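You operate a simulated robot arm through the tools that you are given. There is no shell and no other tool. Be economical: measure what you need, move in short steps, check, and stop when the job is done.

Carry out the task below with a simulated two-armed robot. There is one attempt and no reset: what you move stays moved.

Task
Start the skid pump and run line B at 20 L/min.
Fine: main switch on; open the inlet valve and valve B before you press start; the pump must not trip; leave the other valves, the fill button and the levers alone.

Only the result counts: the job must be done as asked and must still hold three seconds after the hand-in. Knocking over, shifting, dropping, spilling or breaking anything else fails it.

Robot
Two 7-joint arms with two-finger parallel grippers on one trunk, on a base that drives. Base frame: it is fixed to the floor where the robot stands at the start and does not move with it; the origin is under the middle of the robot, x ahead of it, y to its left, z up. Lengths are in mm, angles in rad, forces in N, time in s.
The left shoulder is at the start at [23, 174, 1496], the right one opposite. Places, roughly: blue inlet handle [300, 0, 500]; drain lever [500, -400, 900]; fill button [400, -100, 1200]; green outlet handle [400, -200, 500]; line a handle [100, 600, 1000]; line b handle [200, 500, 1000]; line c handle [200, 300, 1000]; main switch [400, 0, 1200]; sample lever [500, -200, 1000]; start button [400, -100, 1400]; white return handle [300, 200, 1000]. Payload 3.6 kg a hand.
The TCP of each hand is the grasp point between the finger pads, 30 mm short of the fingertips. In the tool frame z runs along the fingers and y along their closing line. Largest opening 110 mm; finger width 20, thickness 10; the body of the gripper, 48 by 112 mm, starts 55 mm behind the TCP.
Orientation is told as [roll, pitch, yaw] about the base's x, y, z axes, in that order, counted from this pose: with the fingers straight down and closing along the base's y, the tool's x points along the base's -x, its y along +y and its z along -z.

Tools
- The arms move only by the tool play_rows. It takes "left_targets", "right_targets" or both (then of equal length, played together; a hand with none holds still); each is one flat list of numbers, 7 for each row, row after row: the shift along the base's x, y, z in mm, then the turn, a rotation vector about the base's x, y, z in rad, then the gripper command, from -1 (fully open) to 1 (shut), values between in proportion. In form: [tx, ty, tz, ax, ay, az, claw, tx, ty, tz, ax, ay, az, claw, ...]. A call has 1 to 12 rows; each row is the pose to reach, as a shift and turn from the pose commanded when the call began. A row lasts 0.2 s, in which the tool goes at most 50 mm and 0.15 rad; a call with a longer step from one row to the next is refused whole, and so is a gripper value outside its range. A pose out of reach is approached as far as the arm can. The call stops where the force on the tool passes 40 N (or 10 N more than at its start, if that is more) or the arm is blocked; 0.2 s more then pass. Each finger travels about 153 mm/s and halts on what it meets, pressing with about 38 N; the grip force reading is that of the motor and also rises with nothing between the fingers. The clock runs only during rows and for 0.2 s after the last one: add rows that repeat a pose to give the fingers time. The reply holds the time, the measured pose of the TCP, the force on the tool along the base axes, the opening and the grip force, in the units named above and with some noise, with the torque about the TCP (base axes, N m) and any sound that the robot's microphone picked up.
- Cameras (640 x 400 px; columns grow to the right, rows downward): "scene" is now at [85.6, 31.8, 1653.2]; the picture's right is [0.42, -0.91, 0.00], its down [-0.65, -0.30, -0.69] and it looks along [0.63, 0.29, -0.72] (base axes); focal length 214 px, centre (320, 200). "left" rides on the left gripper at [72, -17, -103] in its tool frame; the picture's right is [0.23, 0.97, 0.00], its down [-0.76, 0.18, -0.62] and it looks along [-0.61, 0.14, 0.78] (tool axes); focal length 222 px, centre (320, 200). "right" rides on the right gripper at [72, 17, -103] in its tool frame; the picture's right is [-0.23, 0.97, 0.00], its down [-0.76, -0.18, -0.62] and it looks along [-0.61, -0.14, 0.78] (tool axes); focal length 222 px, centre (320, 200).
- camera(camera): a new picture of that camera. The clock stands still meanwhile.
- raise_lower(by): slides the trunk up (or, below 0, down) by that many mm; the arms and the scene camera ride with it, the base frame stays. It gives what a move gives, with no picture.
- drive_base(legs): drives the robot by 1 to 6 legs, each [ahead, left, turn to the left] in mm, mm and rad, along the robot's own axes; the way and the turn of a leg run together, so that a leg with both is an arc; at most 1500 mm and 3.142 rad a leg. The arms and the cameras ride along, it lands a little off, and it stops where it bumps. It gives what a move gives.
- pan_tilt(pan, tilt): turns the head with the scene camera to pan (to the left, within 1.501 rad either way) and tilt (down, from -0.506 to 1.204), counted from straight ahead of the robot. It gives what a move gives.
- pixel_to_xyz(camera, pixels): for up to 12 pixels [column, row] of the newest picture of that camera ("zoom" is the newest enlarged one), the place [x, y, z] in the base frame of the surface seen there, good to about 2 mm. The clock stands still meanwhile.
- close_up(camera, box): a new picture of the part [left, top, right, bottom] of that camera's present view, enlarged. The clock stands still meanwhile.
- finish_job(): hands the job in; it is judged then, once.

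Work in short steps. Measure before you move; look again where a grasp or a placing could have gone wrong, and mend it. You have 80 turns and 70 pictures in all, those below and enlarged ones among them. Open the grippers and draw the arms clear of the work before you hand the job in, unless the task says otherwise; then end with one line.

The tools are called after "Call:" as name(argument=value, ...) on one line, values as JSON. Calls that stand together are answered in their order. play_rows: Moves the arms, as the interface text tells. Its arguments: {"type":"object","properties":{"left_targets":{"type":"array"},"right_targets":{"type":"array"}},"required":[]} The other tools are called the same way: raise_lower (by) slides the trunk up or down; drive_base (legs) drives the base; pan_tilt (pan, tilt) turns the head that bears the scene camera; camera (camera) takes a picture; pixel_to_xyz (camera, pixels) gives the place of the surface under pixels of a picture; close_up (camera, box) takes an enlarged picture of a part of a camera's view; finish_job () hands the job in.

At the start:

```text
t: 0.0
left_tcp_pos: [202.7, 283.6, 1568.9]
left_ee_rot: [0.0, 0.0, -0.001]
left_wrist_force: [0.3, 0.2, -0.4]
left_torque: [0.04, -0.01, -0.01]
left_opening: 110.1
left_gripper_force: 0.1
right_tcp_pos: [281.3, 46.4, 1565.7]
right_ee_rot: [0.001, 0.0, 0.001]
right_wrist_force: [1.1, -0.1, 1.0]
right_torque: [0.0, 0.01, 0.02]
right_opening: 110.0
right_gripper_force: 0.1
trunk travel left (down, up): [-609.0, 154.0]
robot x, y, heading: [-0.3, 1.8, -0.0]
head pan, tilt: [0.433, 0.805]
```

scene: 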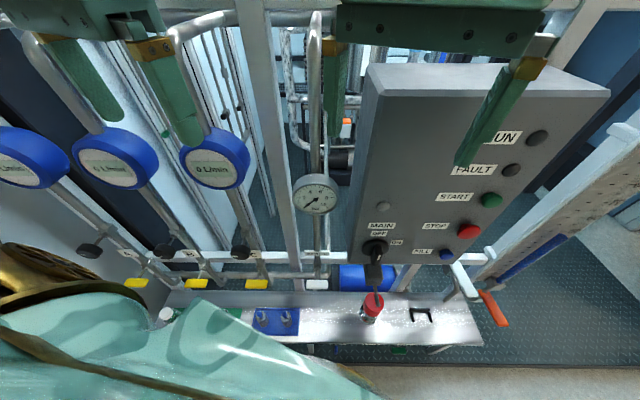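
right: 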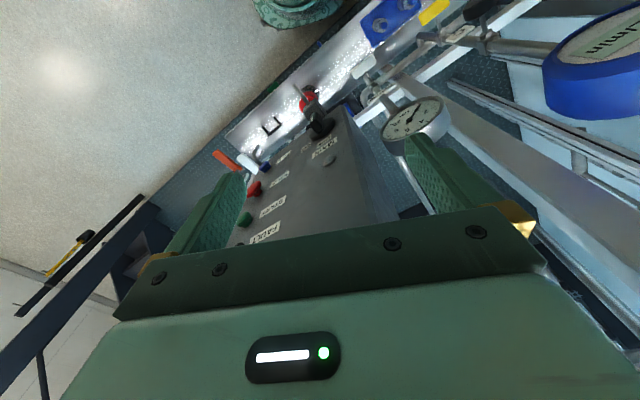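
left: 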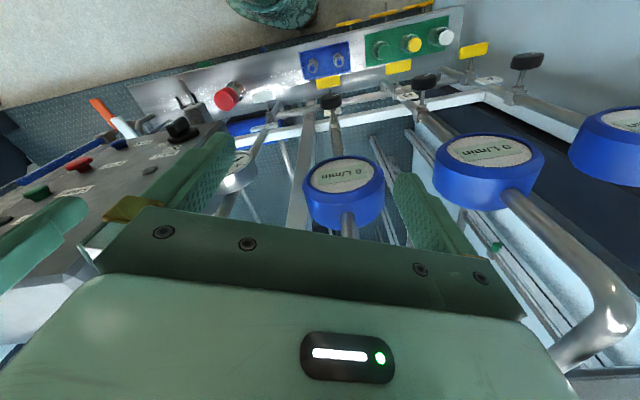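

The start picture shows the panel (MAIN switch near (375,248), START button (491,200)) and the three flow gauges at left. I measure the key points and take close-ups.

Call:
pixel_to_xyz(camera="scene", pixels=[[375, 248], [374, 272], [491, 200], [469, 231], [446, 255], [378, 300], [90, 250], [165, 248], [240, 251], [316, 194], [316, 284], [365, 278]])

Call:
close_up(camera="scene", box=[340, 180, 520, 330])

Call:
close_up(camera="scene", box=[60, 120, 340, 320])

```text
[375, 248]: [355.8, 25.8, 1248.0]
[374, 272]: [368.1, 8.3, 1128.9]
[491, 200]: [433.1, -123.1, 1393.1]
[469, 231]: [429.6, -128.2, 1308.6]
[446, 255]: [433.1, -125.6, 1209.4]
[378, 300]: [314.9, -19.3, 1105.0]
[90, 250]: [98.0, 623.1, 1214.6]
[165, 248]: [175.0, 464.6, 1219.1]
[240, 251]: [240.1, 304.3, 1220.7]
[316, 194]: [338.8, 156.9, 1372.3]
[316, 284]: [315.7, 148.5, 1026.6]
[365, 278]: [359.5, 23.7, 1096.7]
```

```text
2.67 times, centred on (430, 255) of scene
```

zoom: 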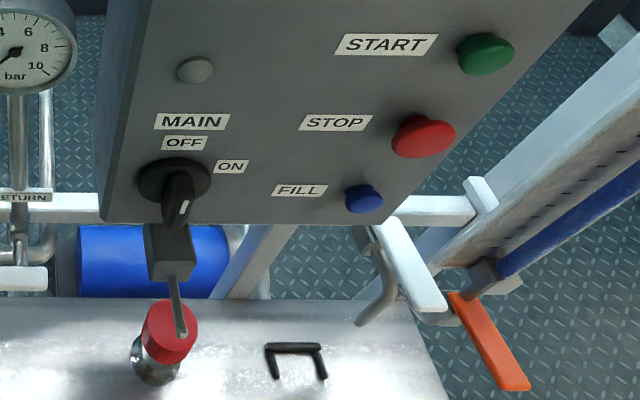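

```text
2.00 times, centred on (200, 220) of scene
```

zoom: 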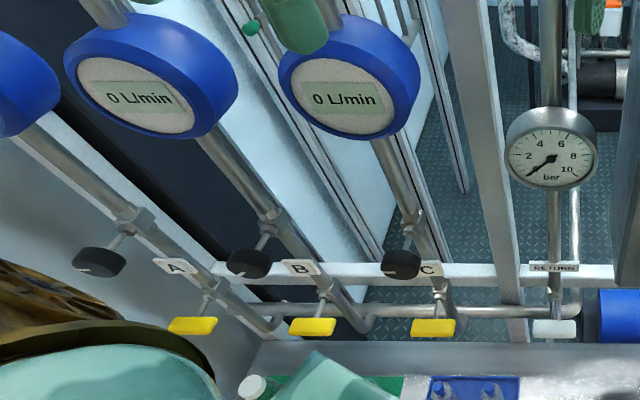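

The skid face is turned about 0.42 rad to the left of the robot (direction C→A). The floor behind looks clear in the wrist pictures, so I back off and turn to face it for an overview.

Call:
drive_base(legs=[[-350, 0, 0], [0, 0, 0.42]])

Call:
pan_tilt(pan=0.0, tilt=0.6)

Call:
camera(camera="scene")

Call:
camera(camera="right")

```text
t: 3.5
left_tcp_pos: [-281.6, 340.6, 1568.6]
left_ee_rot: [0.0, 0.0, 0.423]
left_wrist_force: [-1.1, 0.8, -0.1]
left_torque: [0.0, -0.02, 0.01]
left_opening: 110.2
left_gripper_force: 0.0
right_tcp_pos: [-112.5, 157.4, 1565.5]
right_ee_rot: [-0.001, -0.002, 0.422]
right_wrist_force: [0.2, -0.1, 0.0]
right_torque: [-0.02, -0.01, -0.01]
right_opening: 110.0
right_gripper_force: 0.0
trunk travel left (down, up): [-609.0, 154.0]
robot x, y, heading: [-349.6, -1.4, 0.42]
head pan, tilt: [0.433, 0.805]
```

```text
t: 4.4
left_tcp_pos: [-281.8, 342.5, 1568.7]
left_ee_rot: [-0.001, 0.001, 0.422]
left_wrist_force: [-0.5, -0.1, 0.3]
left_torque: [0.01, -0.01, 0.0]
left_opening: 110.2
left_gripper_force: 0.0
right_tcp_pos: [-112.1, 156.5, 1565.7]
right_ee_rot: [0.0, -0.002, 0.422]
right_wrist_force: [0.7, -0.3, -0.1]
right_torque: [-0.01, 0.0, -0.02]
right_opening: 110.3
right_gripper_force: 0.0
trunk travel left (down, up): [-609.0, 154.0]
robot x, y, heading: [-348.2, -0.0, 0.423]
head pan, tilt: [0.0, 0.6]
```

```text
64 pictures are left
```

scene: 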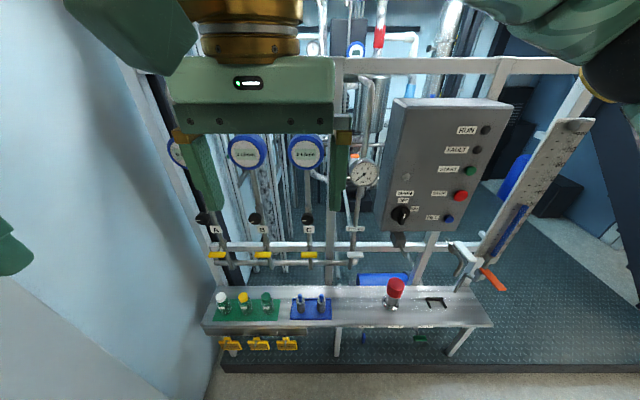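

```text
63 pictures are left
```

right: 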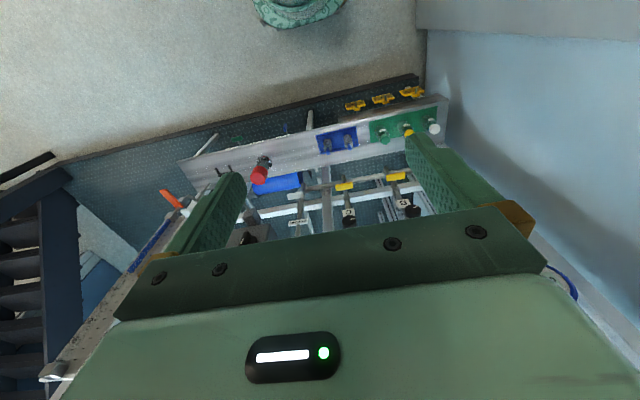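

Good overview. I zoom into the panel, the lines and the low handles (blue at (364,338), green at (422,338)).

Call:
close_up(camera="scene", box=[340, 260, 500, 360])

Call:
close_up(camera="scene", box=[370, 110, 530, 260])

Call:
close_up(camera="scene", box=[190, 200, 370, 320])

Call:
pixel_to_xyz(camera="scene", pixels=[[364, 338], [422, 338], [265, 255], [309, 255], [217, 255], [254, 218], [402, 210], [401, 219], [395, 285], [330, 322], [205, 325], [490, 325]])

```text
4.00 times, centred on (420, 310) of scene
```

zoom: 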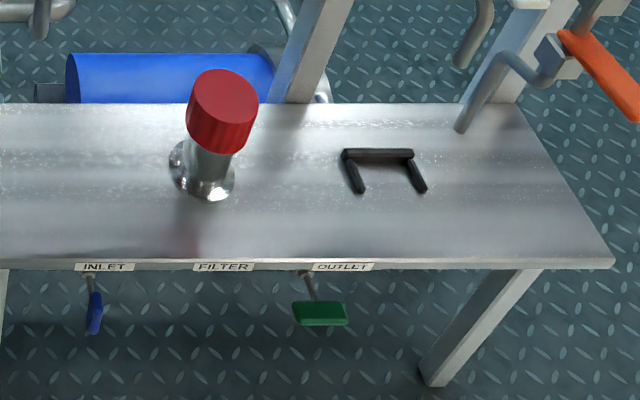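

```text
2.67 times, centred on (450, 185) of scene
```

zoom: 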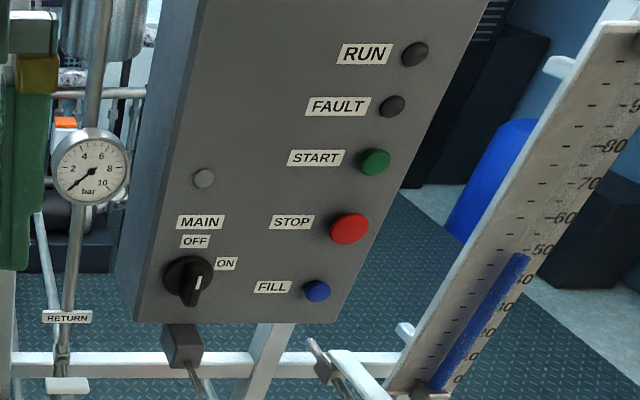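

```text
3.33 times, centred on (280, 260) of scene
```

zoom: 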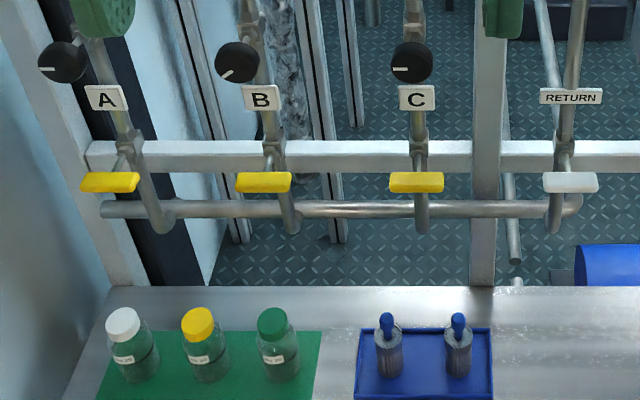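

```text
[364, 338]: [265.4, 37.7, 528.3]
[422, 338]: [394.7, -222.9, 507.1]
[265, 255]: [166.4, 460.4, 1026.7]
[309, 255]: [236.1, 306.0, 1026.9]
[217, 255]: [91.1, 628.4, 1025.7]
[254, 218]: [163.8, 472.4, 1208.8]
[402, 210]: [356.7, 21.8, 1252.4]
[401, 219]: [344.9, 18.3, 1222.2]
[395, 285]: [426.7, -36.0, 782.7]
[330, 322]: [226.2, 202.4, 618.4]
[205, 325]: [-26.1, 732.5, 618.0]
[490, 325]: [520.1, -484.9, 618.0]
```

Yellow handles at z≈1026 sit crosswise (closed); knobs above each line. I now turn both hands to point their fingers at the skid (pitch −π/2 about the robot's left axis [-0.408,0.913,0]).

Call:
play_rows(right_targets=[0, 0, 0, 0.0583, -0.1304, 0, -1, 0, 0, 0, 0.1165, -0.2608, 0, -1, 0, 0, 0, 0.1748, -0.3913, 0, -1, 0, 0, 0, 0.2331, -0.5217, 0, -1, 0, 0, 0, 0.2913, -0.6521, 0, -1, 0, 0, 0, 0.3496, -0.7825, 0, -1, 0, 0, 0, 0.4079, -0.9129, 0, -1, 0, 0, 0, 0.4661, -1.0434, 0, -1, 0, 0, 0, 0.5244, -1.1738, 0, -1, 0, 0, 0, 0.5827, -1.3042, 0, -1, 0, 0, 0, 0.6409, -1.4346, 0, -1], left_targets=[0, 0, 0, 0.0583, -0.1304, 0, -1, 0, 0, 0, 0.1165, -0.2608, 0, -1, 0, 0, 0, 0.1748, -0.3913, 0, -1, 0, 0, 0, 0.2331, -0.5217, 0, -1, 0, 0, 0, 0.2913, -0.6521, 0, -1, 0, 0, 0, 0.3496, -0.7825, 0, -1, 0, 0, 0, 0.4079, -0.9129, 0, -1, 0, 0, 0, 0.4661, -1.0434, 0, -1, 0, 0, 0, 0.5244, -1.1738, 0, -1, 0, 0, 0, 0.5827, -1.3042, 0, -1, 0, 0, 0, 0.6409, -1.4346, 0, -1])

Call:
camera(camera="right")

Call:
camera(camera="scene")

```text
t: 6.6
left_tcp_pos: [-298.5, 382.3, 1685.0]
left_ee_rot: [-0.014, -1.37, 0.434]
left_wrist_force: [-0.1, 0.4, 0.2]
left_torque: [-0.04, 0.0, -0.03]
left_opening: 110.1
left_gripper_force: 0.1
left hand out of reach, approached as far as the arm can: row 5, 6, 7, 8, 9, 10
right_tcp_pos: [-95.0, 182.5, 1614.9]
right_ee_rot: [0.804, -1.305, -0.437]
right_wrist_force: [-0.8, -0.5, -0.2]
right_torque: [-0.01, -0.01, -0.01]
right_opening: 110.3
right_gripper_force: 0.1
trunk travel left (down, up): [-609.0, 154.0]
robot x, y, heading: [-351.3, 0.0, 0.422]
head pan, tilt: [0.0, 0.6]
stopped in row 10 (right hand): the arm was blocked; the commanded pose is now the measured one
```

```text
59 pictures are left
```

right: 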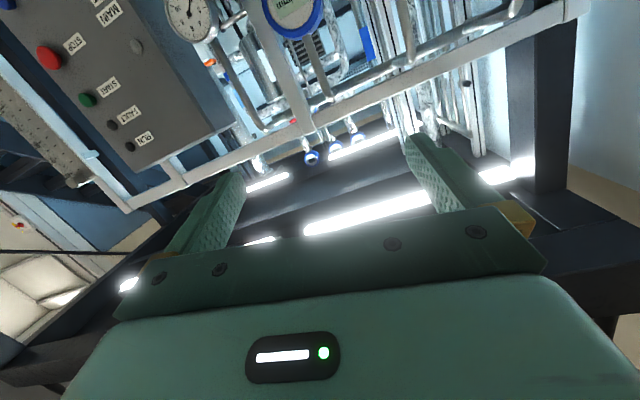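

```text
58 pictures are left
```

scene: 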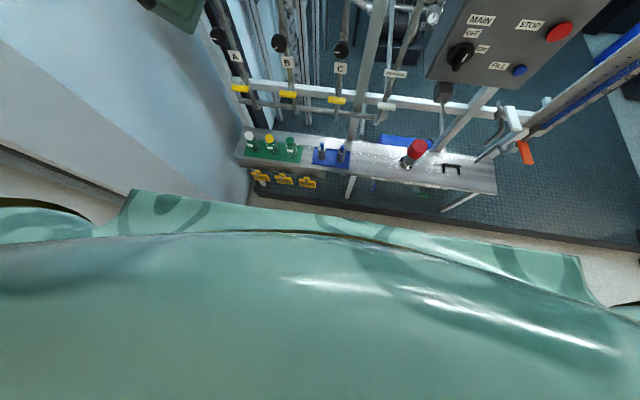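

Horizontal pointing so high and close to the body hits the arm's limit. I lower both hands about 330 mm and push slightly forward (free space to the skid is ~300 mm).

Call:
play_rows(right_targets=[5, 2, -40, 0, 0, 0, -1, 10, 4, -80, 0, 0, 0, -1, 15, 6, -120, 0, 0, 0, -1, 20, 8, -160, 0, 0, 0, -1, 25, 10, -200, 0, 0, 0, -1, 30, 12, -240, 0, 0, 0, -1, 35, 14, -280, 0, 0, 0, -1, 40, 16, -320, 0, 0, 0, -1], left_targets=[5, 2, -40, 0, 0, 0, -1, 10, 4, -80, 0, 0, 0, -1, 15, 6, -120, 0, 0, 0, -1, 20, 8, -160, 0, 0, 0, -1, 25, 10, -200, 0, 0, 0, -1, 30, 12, -240, 0, 0, 0, -1, 35, 14, -280, 0, 0, 0, -1, 40, 16, -320, 0, 0, 0, -1])

Call:
camera(camera="right")

```text
t: 8.4
left_tcp_pos: [-263.1, 469.4, 1287.0]
left_ee_rot: [0.017, -1.38, 0.403]
left_wrist_force: [-0.2, 0.1, -0.3]
left_torque: [0.02, 0.01, 0.06]
left_opening: 110.1
left_gripper_force: 0.0
left hand out of reach, approached as far as the arm can: row 1, 2, 3, 4, 5, 6, 7, 8
right_tcp_pos: [-22.0, 184.2, 1402.6]
right_ee_rot: [0.975, -1.289, -0.623]
right_wrist_force: [-1.6, -0.1, -0.4]
right_torque: [0.01, 0.04, 0.04]
right_opening: 110.1
right_gripper_force: 0.0
right hand out of reach, approached as far as the arm can: row 5, 6, 7, 8
trunk travel left (down, up): [-609.0, 154.0]
robot x, y, heading: [-349.2, 1.9, 0.423]
head pan, tilt: [0.0, 0.6]
```

```text
57 pictures are left
```

right: 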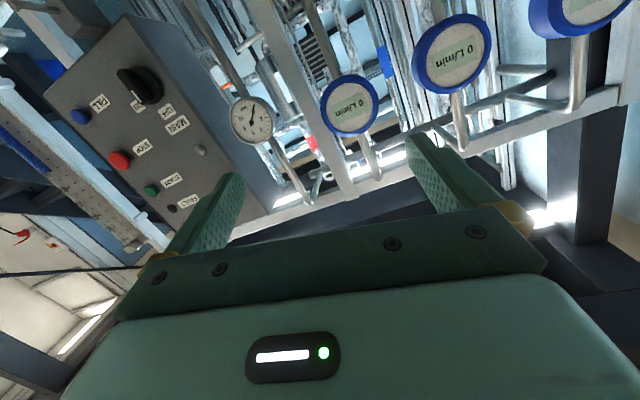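

The hands are too near the body; I bring both forward (to ~450 mm ahead) and to their own sides, correcting the right hand's tilt.

Call:
play_rows(right_targets=[29, -20, -7, 0, 0, 0, -1, 58, -40, -14, -0.07, -0.118, 0.025, -1, 87, -60, -21, -0.146, -0.236, 0.049, -1, 116, -80, -28, -0.146, -0.236, 0.049, -1, 145, -100, -35, -0.146, -0.236, 0.049, -1, 175, -123, -44, -0.146, -0.236, 0.049, -1, 175, -123, -44, -0.146, -0.236, 0.049, -1], left_targets=[40, -3, 0, 0, 0, 0, -1, 80, -6, 0, 0, 0, 0, -1, 120, -9, 0, 0, 0, 0, -1, 160, -12, 0, 0, 0, 0, -1, 200, -15, 0, 0, 0, 0, -1, 243, -17, 0, 0, 0, 0, -1, 243, -17, 0, 0, 0, 0, -1])

Call:
camera(camera="right")

```text
t: 10.0
left_tcp_pos: [-68.4, 555.9, 1279.5]
left_ee_rot: [-0.114, -1.374, 0.485]
left_wrist_force: [0.3, 0.7, 0.5]
left_torque: [0.01, 0.01, -0.04]
left_opening: 109.8
left_gripper_force: 0.1
left hand out of reach, approached as far as the arm can: row 2, 3, 4, 5, 6, 7
right_tcp_pos: [77.9, 131.8, 1438.5]
right_ee_rot: [-0.582, -1.496, 0.97]
right_wrist_force: [0.5, 0.9, 0.0]
right_torque: [0.02, 0.01, -0.02]
right_opening: 109.9
right_gripper_force: 0.1
right hand out of reach, approached as far as the arm can: row 2, 3, 4, 5, 6, 7
trunk travel left (down, up): [-609.0, 154.0]
robot x, y, heading: [-348.0, 1.3, 0.423]
head pan, tilt: [0.0, 0.6]
```

```text
56 pictures are left
```

right: 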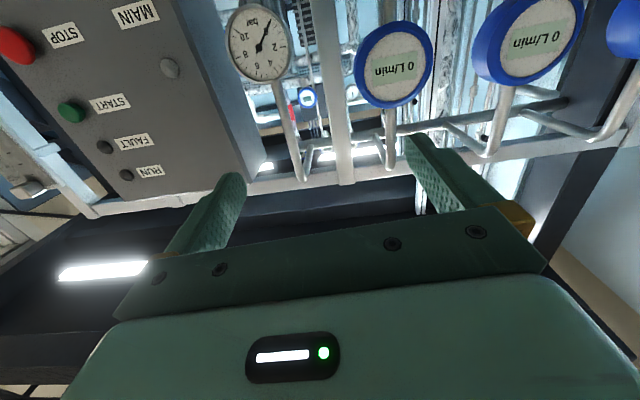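

The hand stays near shoulder height, so the trunk should go down to work at panel height. I lower it 200 mm and see.

Call:
raise_lower(by=-200)

Call:
play_rows(right_targets=[0, 0, 0, 0, 0, 0, -1], left_targets=[0, 0, 0, 0, 0, 0, -1])

Call:
camera(camera="scene")

Call:
camera(camera="right")

```text
t: 12.1
left_tcp_pos: [-65.6, 553.2, 1076.8]
left_ee_rot: [-0.128, -1.375, 0.493]
left_wrist_force: [0.6, -1.1, -0.5]
left_torque: [0.01, -0.02, -0.02]
left_opening: 110.0
left_gripper_force: 0.1
right_tcp_pos: [76.8, 128.6, 1240.7]
right_ee_rot: [-0.585, -1.496, 0.973]
right_wrist_force: [-0.3, 0.0, 0.6]
right_torque: [0.01, 0.0, -0.02]
right_opening: 109.8
right_gripper_force: 0.0
trunk travel left (down, up): [-409.0, 354.0]
robot x, y, heading: [-349.8, -1.7, 0.42]
head pan, tilt: [0.0, 0.6]
```

```text
t: 12.5
left_tcp_pos: [-66.9, 552.3, 1076.0]
left_ee_rot: [-0.127, -1.374, 0.493]
left_wrist_force: [-0.4, 0.2, -0.3]
left_torque: [0.0, 0.01, -0.01]
left_opening: 110.1
left_gripper_force: 0.1
right_tcp_pos: [76.8, 128.3, 1240.2]
right_ee_rot: [-0.584, -1.494, 0.969]
right_wrist_force: [-0.6, 0.1, -0.1]
right_torque: [-0.01, -0.02, -0.01]
right_opening: 109.8
right_gripper_force: 0.1
trunk travel left (down, up): [-409.0, 354.0]
robot x, y, heading: [-347.2, -0.9, 0.42]
head pan, tilt: [0.0, 0.6]
```

```text
55 pictures are left
```

scene: 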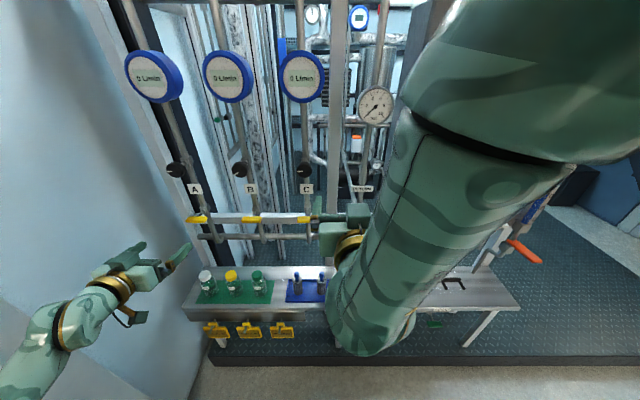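

```text
54 pictures are left
```

right: 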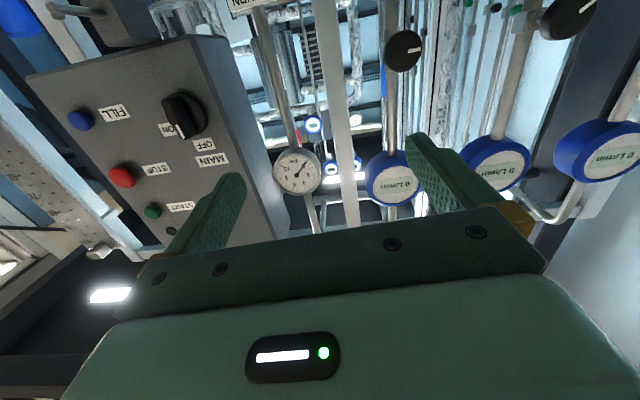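

The wrist view is good: MAIN switch knob at (183,118), pointer lying toward "ON"/down side. I try shifting the right hand 150 mm to the right to test its reach.

Call:
play_rows(right_targets=[16, -37, 0, 0, 0, 0, -1, 33, -73, 0, 0, 0, 0, -1, 49, -110, 0, 0, 0, 0, -1, 61, -137, 0, 0, 0, 0, -1, 61, -137, 0, 0, 0, 0, -1])

Call:
camera(camera="right")

Call:
close_up(camera="left", box=[0, 0, 640, 400])

```text
t: 13.7
left_tcp_pos: [-66.0, 552.5, 1075.4]
left_ee_rot: [-0.126, -1.373, 0.494]
left_wrist_force: [0.7, -0.5, 0.4]
left_torque: [-0.05, -0.01, 0.01]
left_opening: 110.0
left_gripper_force: 0.1
right_tcp_pos: [79.2, 78.3, 1247.6]
right_ee_rot: [-0.167, -1.447, 0.535]
right_wrist_force: [-0.6, 0.1, -0.4]
right_torque: [-0.01, 0.02, 0.01]
right_opening: 110.0
right_gripper_force: 0.1
right hand out of reach, approached as far as the arm can: row 1, 2, 3, 4, 5
trunk travel left (down, up): [-409.0, 354.0]
robot x, y, heading: [-348.0, -0.7, 0.421]
head pan, tilt: [0.0, 0.6]
```

```text
53 pictures are left
```

right: 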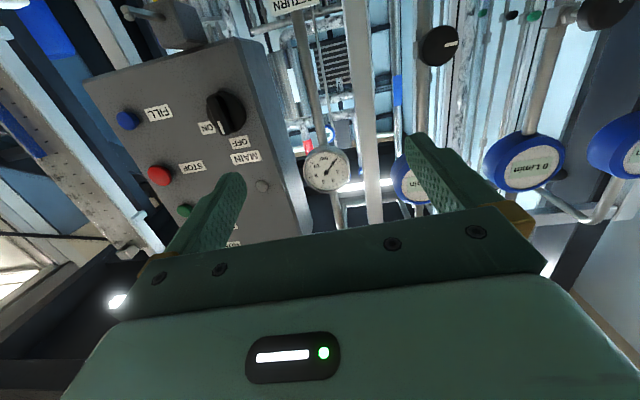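

```text
1.00 times, centred on (320, 200) of left (not enlarged: the box is as wide or as high as the picture)
```

zoom: 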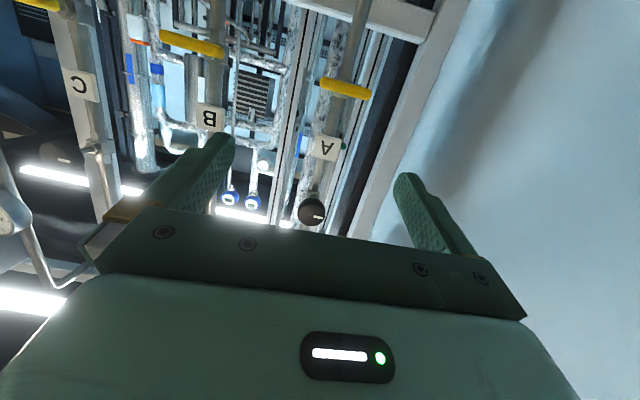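

The arm appears folded too tightly (TCP only ~400 mm from the shoulder). I extend it 110 mm forward, then 60 mm right, staying short of the panel (u≈340).

Call:
play_rows(right_targets=[33, 15, 0, 0, 0, 0, -1, 67, 30, 0, 0, 0, 0, -1, 100, 45, 0, 0, 0, 0, -1, 112, 18, 0, 0, 0, 0, -1, 125, -10, 0, 0, 0, 0, -1, 125, -10, 0, 0, 0, 0, -1])

Call:
camera(camera="scene")

```text
t: 15.1
left_tcp_pos: [-66.9, 552.5, 1076.1]
left_ee_rot: [-0.126, -1.373, 0.495]
left_wrist_force: [-0.1, 0.7, -0.2]
left_torque: [0.06, -0.02, 0.01]
left_opening: 110.1
left_gripper_force: 0.1
right_tcp_pos: [146.1, 149.2, 1303.2]
right_ee_rot: [-0.564, -1.49, 0.945]
right_wrist_force: [-0.6, 0.7, -0.4]
right_torque: [0.0, -0.02, -0.01]
right_opening: 110.0
right_gripper_force: 0.1
right hand out of reach, approached as far as the arm can: row 1, 2, 3, 4, 5, 6
trunk travel left (down, up): [-409.0, 354.0]
robot x, y, heading: [-348.9, 0.6, 0.421]
head pan, tilt: [0.0, 0.6]
```

```text
51 pictures are left
```

scene: 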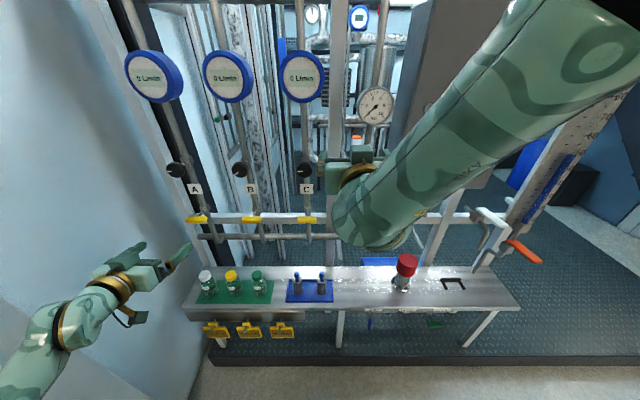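

I measure the arm's own shape in the scene picture to understand its configuration.

Call:
pixel_to_xyz(camera="scene", pixels=[[375, 228], [350, 225], [358, 185], [340, 175], [580, 50], [470, 130], [420, 180], [60, 330], [110, 290], [100, 285], [20, 380]])

Call:
pan_tilt(pan=-0.6, tilt=0.9)

Call:
camera(camera="scene")

```text
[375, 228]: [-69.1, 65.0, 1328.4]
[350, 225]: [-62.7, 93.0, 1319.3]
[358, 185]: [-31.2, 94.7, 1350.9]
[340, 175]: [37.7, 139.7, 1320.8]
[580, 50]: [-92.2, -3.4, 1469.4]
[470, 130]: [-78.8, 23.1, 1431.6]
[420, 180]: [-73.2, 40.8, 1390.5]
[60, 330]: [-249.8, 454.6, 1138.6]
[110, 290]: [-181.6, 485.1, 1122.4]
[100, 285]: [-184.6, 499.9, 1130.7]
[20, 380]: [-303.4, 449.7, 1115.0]
```

```text
t: 16.1
left_tcp_pos: [-65.7, 551.8, 1076.3]
left_ee_rot: [-0.126, -1.373, 0.492]
left_wrist_force: [0.7, -0.6, -0.5]
left_torque: [0.02, 0.0, 0.01]
left_opening: 110.3
left_gripper_force: 0.1
right_tcp_pos: [145.4, 149.7, 1302.1]
right_ee_rot: [-0.563, -1.493, 0.944]
right_wrist_force: [-0.6, 0.1, -0.8]
right_torque: [0.0, 0.01, 0.03]
right_opening: 110.1
right_gripper_force: 0.0
trunk travel left (down, up): [-409.0, 354.0]
robot x, y, heading: [-348.5, 0.8, 0.424]
head pan, tilt: [-0.6, 0.901]
```

```text
50 pictures are left
```

scene: 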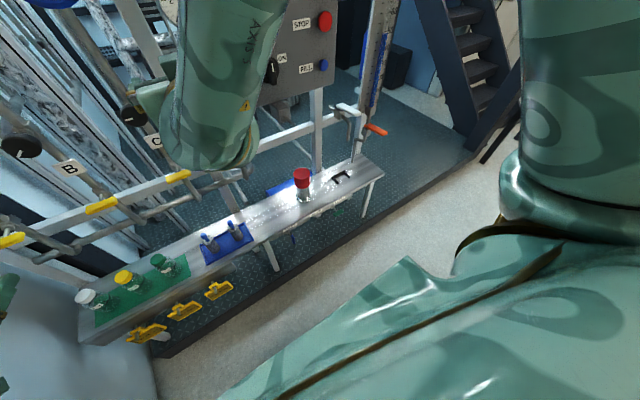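

The right arm is folded with its elbow up; the left has its forearm in line with the hand, a better branch. I test the left hand: move 120 mm to the right and 30 mm down.

Call:
play_rows(left_targets=[16, -37, -10, 0, 0, 0, -1, 33, -73, -20, 0, 0, 0, -1, 49, -110, -30, 0, 0, 0, -1, 49, -110, -30, 0, 0, 0, -1])

```text
t: 17.1
left_tcp_pos: [-50.8, 525.1, 1031.3]
left_ee_rot: [-0.261, -1.38, 0.58]
left_wrist_force: [0.0, -0.6, 0.1]
left_torque: [0.02, 0.0, -0.01]
left_opening: 109.8
left_gripper_force: 0.1
left hand out of reach, approached as far as the arm can: row 1, 2, 3, 4
right_tcp_pos: [146.2, 148.6, 1300.9]
right_ee_rot: [-0.567, -1.492, 0.945]
right_wrist_force: [0.8, -0.8, 0.1]
right_torque: [0.01, 0.01, -0.01]
right_opening: 109.9
right_gripper_force: 0.1
trunk travel left (down, up): [-409.0, 354.0]
robot x, y, heading: [-349.8, 0.8, 0.426]
head pan, tilt: [-0.6, 0.901]
```

Some joint seems at its limit with this roll. I test rolling each hand about its finger axis (left +0.6, right −0.6) and watch whether the reach messages vanish.

Call:
play_rows(left_targets=[0, 0, 0, 0.137, 0.061, 0, -1, 0, 0, 0, 0.274, 0.122, 0, -1, 0, 0, 0, 0.411, 0.183, 0, -1, 0, 0, 0, 0.548, 0.245, 0, -1], right_targets=[0, 0, 0, -0.137, -0.061, 0, -1, 0, 0, 0, -0.274, -0.122, 0, -1, 0, 0, 0, -0.411, -0.183, 0, -1, 0, 0, 0, -0.548, -0.245, 0, -1])

```text
t: 18.1
left_tcp_pos: [-84.0, 641.9, 1064.5]
left_ee_rot: [1.123, -1.001, -0.811]
left_wrist_force: [1.2, 0.4, -0.2]
left_torque: [-0.05, -0.04, -0.03]
left_opening: 110.1
left_gripper_force: 0.0
left hand out of reach, approached as far as the arm can: row 1, 2, 3, 4
right_tcp_pos: [143.3, 150.7, 1302.6]
right_ee_rot: [-1.517, -0.925, 1.881]
right_wrist_force: [-0.2, 0.2, -0.3]
right_torque: [0.0, -0.01, -0.03]
right_opening: 110.1
right_gripper_force: 0.0
trunk travel left (down, up): [-409.0, 354.0]
robot x, y, heading: [-349.7, 0.0, 0.418]
head pan, tilt: [-0.6, 0.901]
```

Right −0.6 roll went freely; left + roll was bad. I undo left (−1.2) and test right translation 80 mm right.

Call:
play_rows(left_targets=[0, 0, 0, -0.137, -0.061, 0, -1, 0, 0, 0, -0.274, -0.122, 0, -1, 0, 0, 0, -0.411, -0.183, 0, -1, 0, 0, 0, -0.548, -0.245, 0, -1, 0, 0, 0, -0.685, -0.306, 0, -1, 0, 0, 0, -0.822, -0.367, 0, -1, 0, 0, 0, -0.959, -0.428, 0, -1, 0, 0, 0, -1.096, -0.49, 0, -1], right_targets=[8, -18, 0, 0, 0, 0, -1, 16, -37, 0, 0, 0, 0, -1, 24, -55, 0, 0, 0, 0, -1, 33, -73, 0, 0, 0, 0, -1, 33, -73, 0, 0, 0, 0, -1, 33, -73, 0, 0, 0, 0, -1, 33, -73, 0, 0, 0, 0, -1, 33, -73, 0, 0, 0, 0, -1])

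Call:
camera(camera="right")

Call:
camera(camera="left")

```text
t: 19.9
left_tcp_pos: [-84.0, 638.8, 1064.4]
left_ee_rot: [-1.508, -0.889, 1.706]
left_wrist_force: [0.0, -0.4, -0.2]
left_torque: [0.01, 0.0, 0.0]
left_opening: 110.1
left_gripper_force: 0.2
right_tcp_pos: [138.3, 115.2, 1332.7]
right_ee_rot: [-1.511, -0.927, 1.874]
right_wrist_force: [-0.7, -0.3, 0.2]
right_torque: [0.03, 0.04, -0.04]
right_opening: 109.7
right_gripper_force: 0.0
right hand out of reach, approached as far as the arm can: row 1, 2, 3, 4, 5, 6, 7, 8
trunk travel left (down, up): [-409.0, 354.0]
robot x, y, heading: [-347.2, -2.3, 0.422]
head pan, tilt: [-0.6, 0.901]
```

```text
49 pictures are left
```

right: 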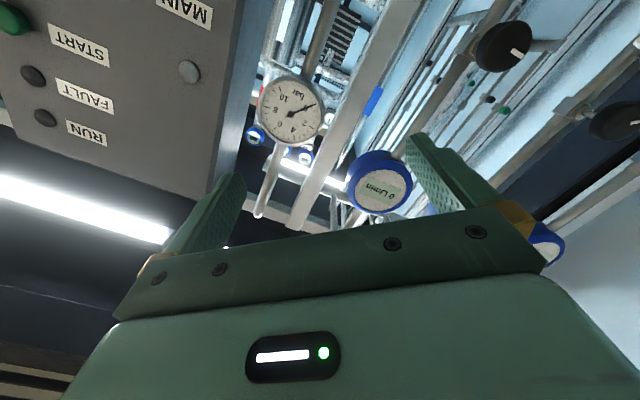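

```text
48 pictures are left
```

left: 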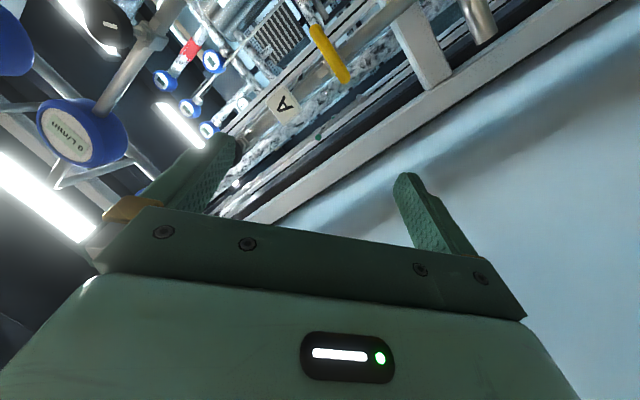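

To learn the limits, I probe both hands with ±40 mm small moves along forward, sideways and vertical in one call; the reply names rows out of reach.

Call:
play_rows(right_targets=[36, 16, 0, 0, 0, 0, -1, 0, 0, 0, 0, 0, 0, -1, -36, -16, 0, 0, 0, 0, -1, 0, 0, 0, 0, 0, 0, -1, 16, -36, 0, 0, 0, 0, -1, 0, 0, 0, 0, 0, 0, -1, -16, 36, 0, 0, 0, 0, -1, 0, 0, 0, 0, 0, 0, -1, 0, 0, 40, 0, 0, 0, -1, 0, 0, 0, 0, 0, 0, -1, 0, 0, -40, 0, 0, 0, -1, 0, 0, 0, 0, 0, 0, -1], left_targets=[36, 16, 0, 0, 0, 0, -1, 0, 0, 0, 0, 0, 0, -1, -36, -16, 0, 0, 0, 0, -1, 0, 0, 0, 0, 0, 0, -1, 16, -36, 0, 0, 0, 0, -1, 0, 0, 0, 0, 0, 0, -1, -16, 36, 0, 0, 0, 0, -1, 0, 0, 0, 0, 0, 0, -1, 0, 0, 40, 0, 0, 0, -1, 0, 0, 0, 0, 0, 0, -1, 0, 0, -40, 0, 0, 0, -1, 0, 0, 0, 0, 0, 0, -1])

```text
t: 22.5
left_tcp_pos: [-83.8, 633.4, 1068.7]
left_ee_rot: [-1.506, -0.894, 1.705]
left_wrist_force: [0.4, -0.1, 0.6]
left_torque: [0.01, 0.01, 0.03]
left_opening: 109.9
left_gripper_force: 0.1
right_tcp_pos: [141.0, 115.1, 1333.8]
right_ee_rot: [-1.517, -0.932, 1.881]
right_wrist_force: [-0.2, -0.2, 0.4]
right_torque: [0.04, 0.02, 0.03]
right_opening: 109.8
right_gripper_force: 0.0
right hand out of reach, approached as far as the arm can: row 1, 5, 11
trunk travel left (down, up): [-409.0, 354.0]
robot x, y, heading: [-348.8, -2.3, 0.419]
head pan, tilt: [-0.6, 0.901]
```

The left hand is now free in every direction; I'll use it for the work. I draw the right hand back 200 mm, and test left forward 120 mm with 200 mm to the right.

Call:
play_rows(right_targets=[-36, -16, 5, 0, 0, 0, -1, -73, -33, 10, 0, 0, 0, -1, -110, -49, 15, 0, 0, 0, -1, -146, -65, 20, 0, 0, 0, -1, -183, -82, 25, 0, 0, 0, -1, -183, -82, 25, 0, 0, 0, -1, -183, -82, 25, 0, 0, 0, -1, -183, -82, 25, 0, 0, 0, -1], left_targets=[16, -36, 0, 0, 0, 0, -1, 33, -73, 0, 0, 0, 0, -1, 49, -110, 0, 0, 0, 0, -1, 65, -146, 0, 0, 0, 0, -1, 82, -183, 0, 0, 0, 0, -1, 118, -166, 0, 0, 0, 0, -1, 155, -150, 0, 0, 0, 0, -1, 191, -133, 0, 0, 0, 0, -1])

```text
t: 24.3
left_tcp_pos: [110.3, 503.2, 1063.3]
left_ee_rot: [-1.504, -0.892, 1.704]
left_wrist_force: [-0.5, -0.4, -0.3]
left_torque: [0.03, 0.02, 0.03]
left_opening: 110.0
left_gripper_force: 0.1
right_tcp_pos: [-38.1, 83.8, 1374.0]
right_ee_rot: [-1.495, -0.92, 1.845]
right_wrist_force: [0.4, -0.3, 0.0]
right_torque: [0.0, 0.0, 0.01]
right_opening: 109.8
right_gripper_force: 0.0
right hand out of reach, approached as far as the arm can: row 3, 4, 5, 6, 7, 8
trunk travel left (down, up): [-409.0, 354.0]
robot x, y, heading: [-351.5, 0.9, 0.42]
head pan, tilt: [-0.6, 0.901]
```

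Left reaches freely (TCP 620 mm ahead of the axis), right is tucked. Now I look with the left camera at valve B.

Call:
camera(camera="left")

Call:
pan_tilt(pan=0.1, tilt=0.6)

Call:
camera(camera="scene")

```text
47 pictures are left
```

left: 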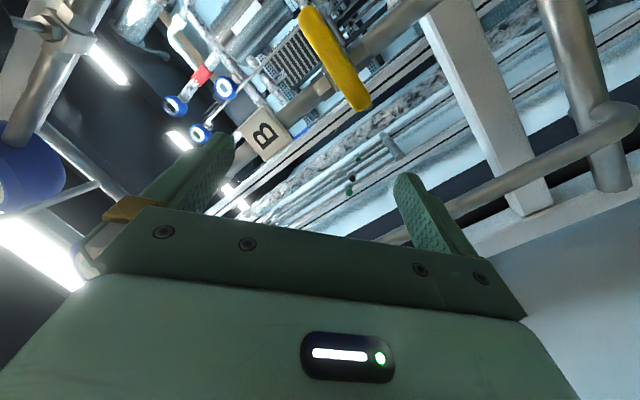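

```text
t: 25.4
left_tcp_pos: [108.5, 504.5, 1064.5]
left_ee_rot: [-1.508, -0.893, 1.705]
left_wrist_force: [0.7, -0.4, -0.4]
left_torque: [0.0, 0.0, 0.01]
left_opening: 110.1
left_gripper_force: 0.1
right_tcp_pos: [-37.1, 84.5, 1376.4]
right_ee_rot: [-1.493, -0.929, 1.84]
right_wrist_force: [0.3, -1.0, -0.2]
right_torque: [-0.01, -0.03, 0.0]
right_opening: 110.0
right_gripper_force: 0.0
trunk travel left (down, up): [-409.0, 354.0]
robot x, y, heading: [-348.5, -0.6, 0.419]
head pan, tilt: [0.099, 0.6]
```

```text
46 pictures are left
```

scene: 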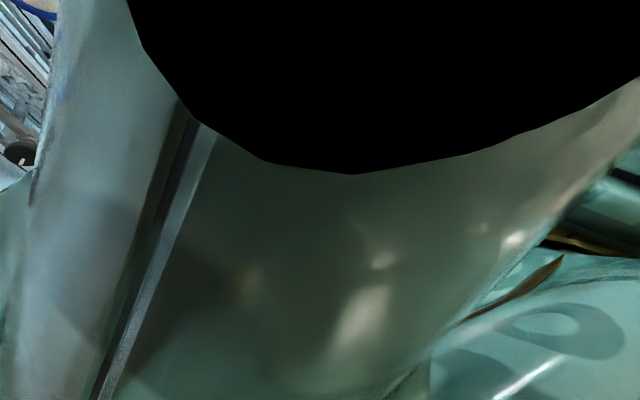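

The right arm blocks the head camera; I fold the right hand back toward its initial finger-down pose.

Call:
play_rows(right_targets=[-7, 7, 0, -0.0583, 0.1304, 0, -1, -14, 14, 0, -0.1165, 0.2608, 0, -1, -21, 21, 0, -0.1748, 0.3913, 0, -1, -28, 28, 0, -0.2331, 0.5217, 0, -1, -35, 35, 0, -0.2913, 0.6521, 0, -1, -42, 42, 0, -0.3496, 0.7825, 0, -1, -49, 49, 0, -0.4079, 0.9129, 0, -1, -56, 56, 0, -0.4661, 1.0434, 0, -1, -63, 63, 0, -0.5244, 1.1738, 0, -1, -73, 71, 0, -0.5827, 1.3042, 0, -1, -73, 71, 0, -0.6, 1.39, 0, -1])

Call:
camera(camera="scene")

```text
t: 27.8
left_tcp_pos: [108.9, 503.9, 1064.8]
left_ee_rot: [-1.506, -0.891, 1.703]
left_wrist_force: [-0.3, -0.2, -0.5]
left_torque: [-0.01, 0.0, 0.0]
left_opening: 109.6
left_gripper_force: 0.1
right_tcp_pos: [-118.3, 160.3, 1377.2]
right_ee_rot: [-0.054, 0.015, 1.046]
right_wrist_force: [-0.8, -0.2, 0.3]
right_torque: [0.02, 0.04, 0.01]
right_opening: 110.2
right_gripper_force: 0.2
trunk travel left (down, up): [-409.0, 354.0]
robot x, y, heading: [-349.1, -0.5, 0.417]
head pan, tilt: [0.099, 0.6]
```

```text
45 pictures are left
```

scene: 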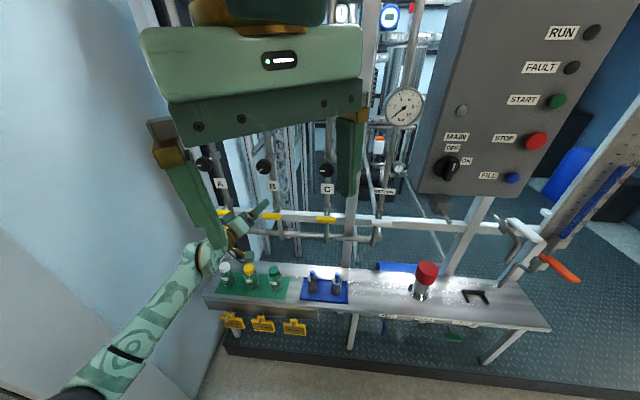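

The panel is visible now; the right hand hides the gauges. I shift it 180 mm right and 60 up, and close-up on panel and valve B.

Call:
play_rows(right_targets=[15, -33, 12, 0, 0, 0, -1, 29, -66, 24, 0, 0, 0, -1, 44, -99, 36, 0, 0, 0, -1, 59, -131, 48, 0, 0, 0, -1, 73, -164, 60, 0, 0, 0, -1])

Call:
camera(camera="scene")

Call:
close_up(camera="scene", box=[200, 140, 360, 250])

```text
t: 29.0
left_tcp_pos: [109.4, 496.9, 1067.7]
left_ee_rot: [-1.506, -0.898, 1.706]
left_wrist_force: [1.2, -0.3, 0.6]
left_torque: [0.0, 0.04, 0.08]
left_opening: 110.0
left_gripper_force: 0.0
right_tcp_pos: [-98.1, -25.4, 1419.8]
right_ee_rot: [-0.042, -0.007, 1.023]
right_wrist_force: [0.9, -1.7, -0.2]
right_torque: [0.17, 0.0, 0.01]
right_opening: 110.0
right_gripper_force: 0.1
right hand out of reach, approached as far as the arm can: row 3, 4, 5
trunk travel left (down, up): [-409.0, 354.0]
robot x, y, heading: [-350.0, 0.4, 0.426]
head pan, tilt: [0.099, 0.6]
```

```text
44 pictures are left
```

scene: 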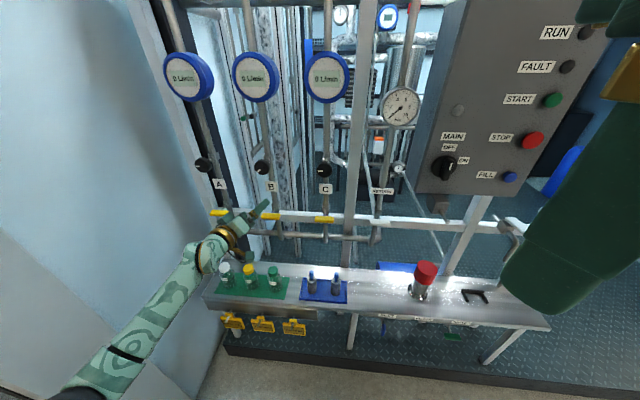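

```text
3.64 times, centred on (280, 195) of scene
```

zoom: 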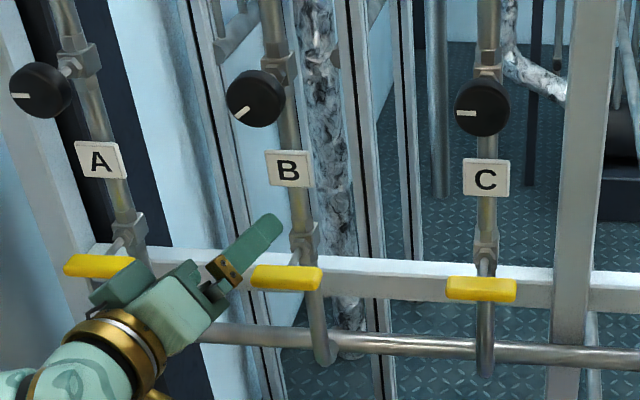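

Clear view: valve B's bar spans zoom (252–322, 277), knob B points about 8 o'clock. I measure the bar, the stem, the knob and its pointer.

Call:
pixel_to_xyz(camera="zoom", pixels=[[256, 276], [287, 277], [318, 279], [296, 258], [305, 240], [255, 98], [242, 112], [268, 75], [282, 68], [265, 225], [290, 268], [290, 288]])

Call:
close_up(camera="scene", box=[350, 300, 490, 360])

Call:
close_up(camera="scene", box=[420, 120, 520, 190])

```text
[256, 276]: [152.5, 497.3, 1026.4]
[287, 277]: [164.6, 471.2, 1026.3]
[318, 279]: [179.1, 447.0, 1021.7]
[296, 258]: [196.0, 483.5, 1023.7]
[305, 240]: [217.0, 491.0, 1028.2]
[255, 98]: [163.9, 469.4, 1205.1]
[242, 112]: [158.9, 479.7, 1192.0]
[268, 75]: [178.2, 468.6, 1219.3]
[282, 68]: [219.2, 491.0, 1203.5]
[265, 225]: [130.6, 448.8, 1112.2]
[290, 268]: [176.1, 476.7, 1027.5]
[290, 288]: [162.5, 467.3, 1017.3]
```

```text
4.57 times, centred on (420, 330) of scene
```

zoom: 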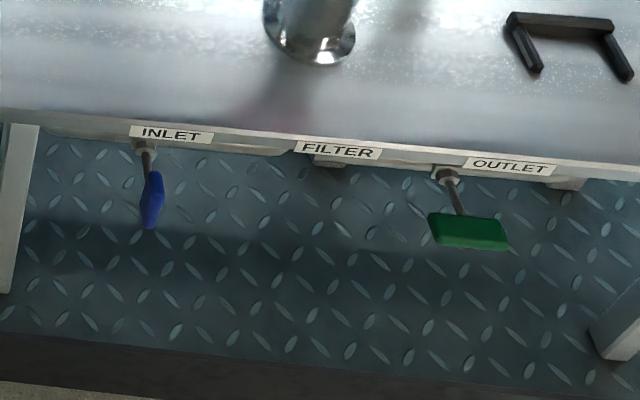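

```text
5.71 times, centred on (470, 155) of scene
```

zoom: 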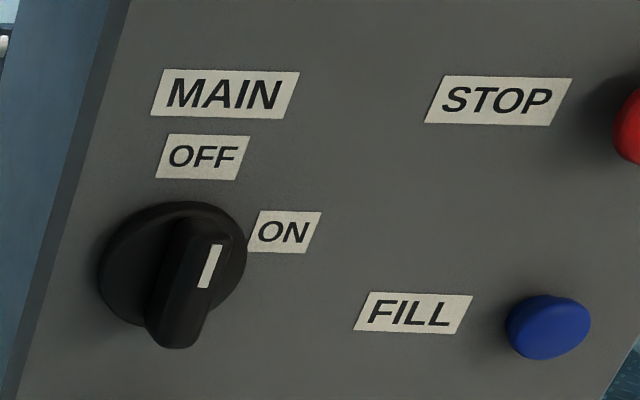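

MAIN handle is vertical with its white mark up (OFF); ON is clockwise. Blue inlet bar is crosswise to its horizontal pipe (closed), the green one along (open). I back the left hand off, square its yaw (+0.236) and centre it on valve B's axis.

Call:
play_rows(left_targets=[-36, -16, 0, 0, 0, 0.06, -1, -68, -30, 0, 0, 0, 0.118, -1, -58, -52, -20, 0, 0, 0.236, -1, -47, -75, -41, 0, 0, 0.236, -1])

Call:
play_rows(left_targets=[0, 0, 0, -0.128, -0.057, 0, -1, 0, 0, 0, -0.256, -0.114, 0, -1, 0, 0, 0, -0.384, -0.171, 0, -1, 0, 0, 0, -0.512, -0.228, 0, -1, 0, 0, 0, -0.64, -0.285, 0, -1, 0, 0, 0, -0.768, -0.343, 0, -1, 0, 0, 0, -0.831, -0.371, 0, -1])

Call:
camera(camera="left")

```text
t: 30.0
left_tcp_pos: [54.0, 440.9, 1012.4]
left_ee_rot: [-1.522, -0.889, 1.946]
left_wrist_force: [0.8, -0.5, 0.0]
left_torque: [0.0, 0.01, 0.04]
left_opening: 109.8
left_gripper_force: 0.1
left hand out of reach, approached as far as the arm can: row 3, 4
right_tcp_pos: [-99.9, -18.4, 1420.9]
right_ee_rot: [-0.049, 0.0, 1.024]
right_wrist_force: [0.3, 0.1, 0.0]
right_torque: [0.0, 0.03, 0.01]
right_opening: 109.8
right_gripper_force: 0.0
trunk travel left (down, up): [-409.0, 354.0]
robot x, y, heading: [-349.7, -3.0, 0.423]
head pan, tilt: [0.099, 0.6]
```

```text
t: 31.6
left_tcp_pos: [54.2, 441.1, 1010.0]
left_ee_rot: [-1.547, 0.022, 1.96]
left_wrist_force: [-0.4, 0.2, -0.8]
left_torque: [-0.01, -0.01, 0.01]
left_opening: 109.9
left_gripper_force: 0.1
right_tcp_pos: [-100.2, -18.4, 1420.9]
right_ee_rot: [-0.05, 0.0, 1.026]
right_wrist_force: [0.0, 0.5, -0.5]
right_torque: [0.03, 0.01, 0.0]
right_opening: 110.0
right_gripper_force: 0.2
trunk travel left (down, up): [-409.0, 354.0]
robot x, y, heading: [-350.5, -2.1, 0.427]
head pan, tilt: [0.099, 0.6]
```

```text
40 pictures are left
```

left: 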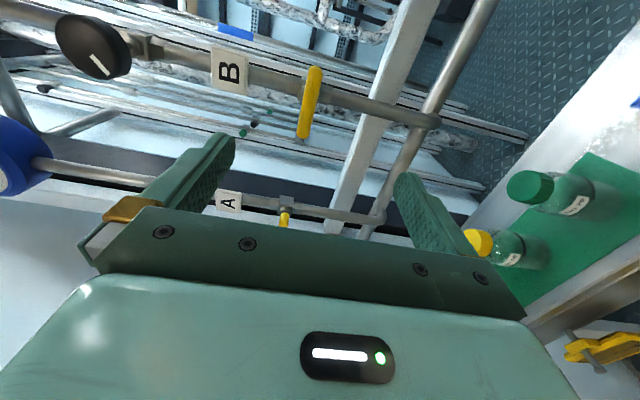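

Roll −π/2 reached (fingers now close vertically, bar B at (310,105)). I test here, in free space, whether the hand can roll on another −π/2 as needed to turn the bar counter-clockwise.

Call:
play_rows(left_targets=[0, 0, 0, -0.13, -0.058, 0, -1, 0, 0, 0, -0.26, -0.117, 0, -1, 0, 0, 0, -0.39, -0.175, 0, -1, 0, 0, 0, -0.52, -0.233, 0, -1, 0, 0, 0, -0.65, -0.291, 0, -1, 0, 0, 0, -0.78, -0.35, 0, -1, 0, 0, 0, -0.91, -0.408, 0, -1, 0, 0, 0, -1.04, -0.466, 0, -1, 0, 0, 0, -1.17, -0.525, 0, -1, 0, 0, 0, -1.3, -0.583, 0, -1, 0, 0, 0, -1.434, -0.641, 0, -1, 0, 0, 0, -1.434, -0.641, 0, -1])

Call:
camera(camera="left")

```text
t: 34.4
left_tcp_pos: [38.2, 471.6, 1009.0]
left_ee_rot: [-1.842, 1.475, 1.697]
left_wrist_force: [0.3, -0.2, 1.1]
left_torque: [0.02, -0.01, 0.01]
left_opening: 110.0
left_gripper_force: 0.0
right_tcp_pos: [-99.8, -17.4, 1419.9]
right_ee_rot: [-0.049, -0.002, 1.026]
right_wrist_force: [0.7, 0.6, 0.7]
right_torque: [-0.01, 0.0, -0.02]
right_opening: 109.9
right_gripper_force: 0.0
trunk travel left (down, up): [-409.0, 354.0]
robot x, y, heading: [-352.5, 0.8, 0.42]
head pan, tilt: [0.099, 0.6]
stopped in row 12 (left hand): the arm was blocked; the commanded pose is now the measured one
```

```text
39 pictures are left
```

left: 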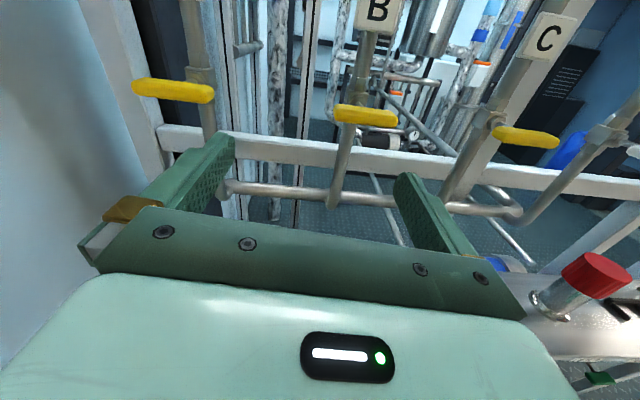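

The hand can roll nearly to −π here. Valve B would be more comfortable further to the robot's left, so I drive 100 mm right, and roll the hand back to −π/2 (+1.48).

Call:
drive_base(legs=[[0, -100, 0]])

Call:
play_rows(left_targets=[0, 0, 0, 0.13, 0.058, 0, -1, 0, 0, 0, 0.26, 0.117, 0, -1, 0, 0, 0, 0.39, 0.175, 0, -1, 0, 0, 0, 0.52, 0.233, 0, -1, 0, 0, 0, 0.65, 0.291, 0, -1, 0, 0, 0, 0.78, 0.35, 0, -1, 0, 0, 0, 0.91, 0.408, 0, -1, 0, 0, 0, 1.04, 0.466, 0, -1, 0, 0, 0, 1.17, 0.525, 0, -1, 0, 0, 0, 1.3, 0.583, 0, -1, 0, 0, 0, 1.351, 0.604, 0, -1])

```text
t: 35.6
left_tcp_pos: [81.3, 379.2, 1008.3]
left_ee_rot: [-1.833, 1.475, 1.703]
left_wrist_force: [-0.6, -0.4, 0.0]
left_torque: [-0.02, 0.0, 0.01]
left_opening: 109.7
left_gripper_force: 0.0
right_tcp_pos: [-58.1, -110.5, 1420.1]
right_ee_rot: [-0.047, -0.001, 1.022]
right_wrist_force: [-0.4, -0.4, -1.5]
right_torque: [0.05, -0.01, -0.05]
right_opening: 110.1
right_gripper_force: 0.0
trunk travel left (down, up): [-409.0, 354.0]
robot x, y, heading: [-311.1, -92.7, 0.421]
head pan, tilt: [0.099, 0.6]
```

```text
t: 38.0
left_tcp_pos: [80.0, 379.9, 1009.0]
left_ee_rot: [-1.549, -0.004, 1.963]
left_wrist_force: [-0.3, 0.1, 0.3]
left_torque: [-0.02, -0.01, -0.03]
left_opening: 110.0
left_gripper_force: 0.2
right_tcp_pos: [-58.7, -109.3, 1419.2]
right_ee_rot: [-0.049, 0.001, 1.022]
right_wrist_force: [0.8, 0.5, -0.6]
right_torque: [0.0, 0.02, 0.02]
right_opening: 109.9
right_gripper_force: 0.1
trunk travel left (down, up): [-409.0, 354.0]
robot x, y, heading: [-307.8, -91.6, 0.417]
head pan, tilt: [0.099, 0.6]
```

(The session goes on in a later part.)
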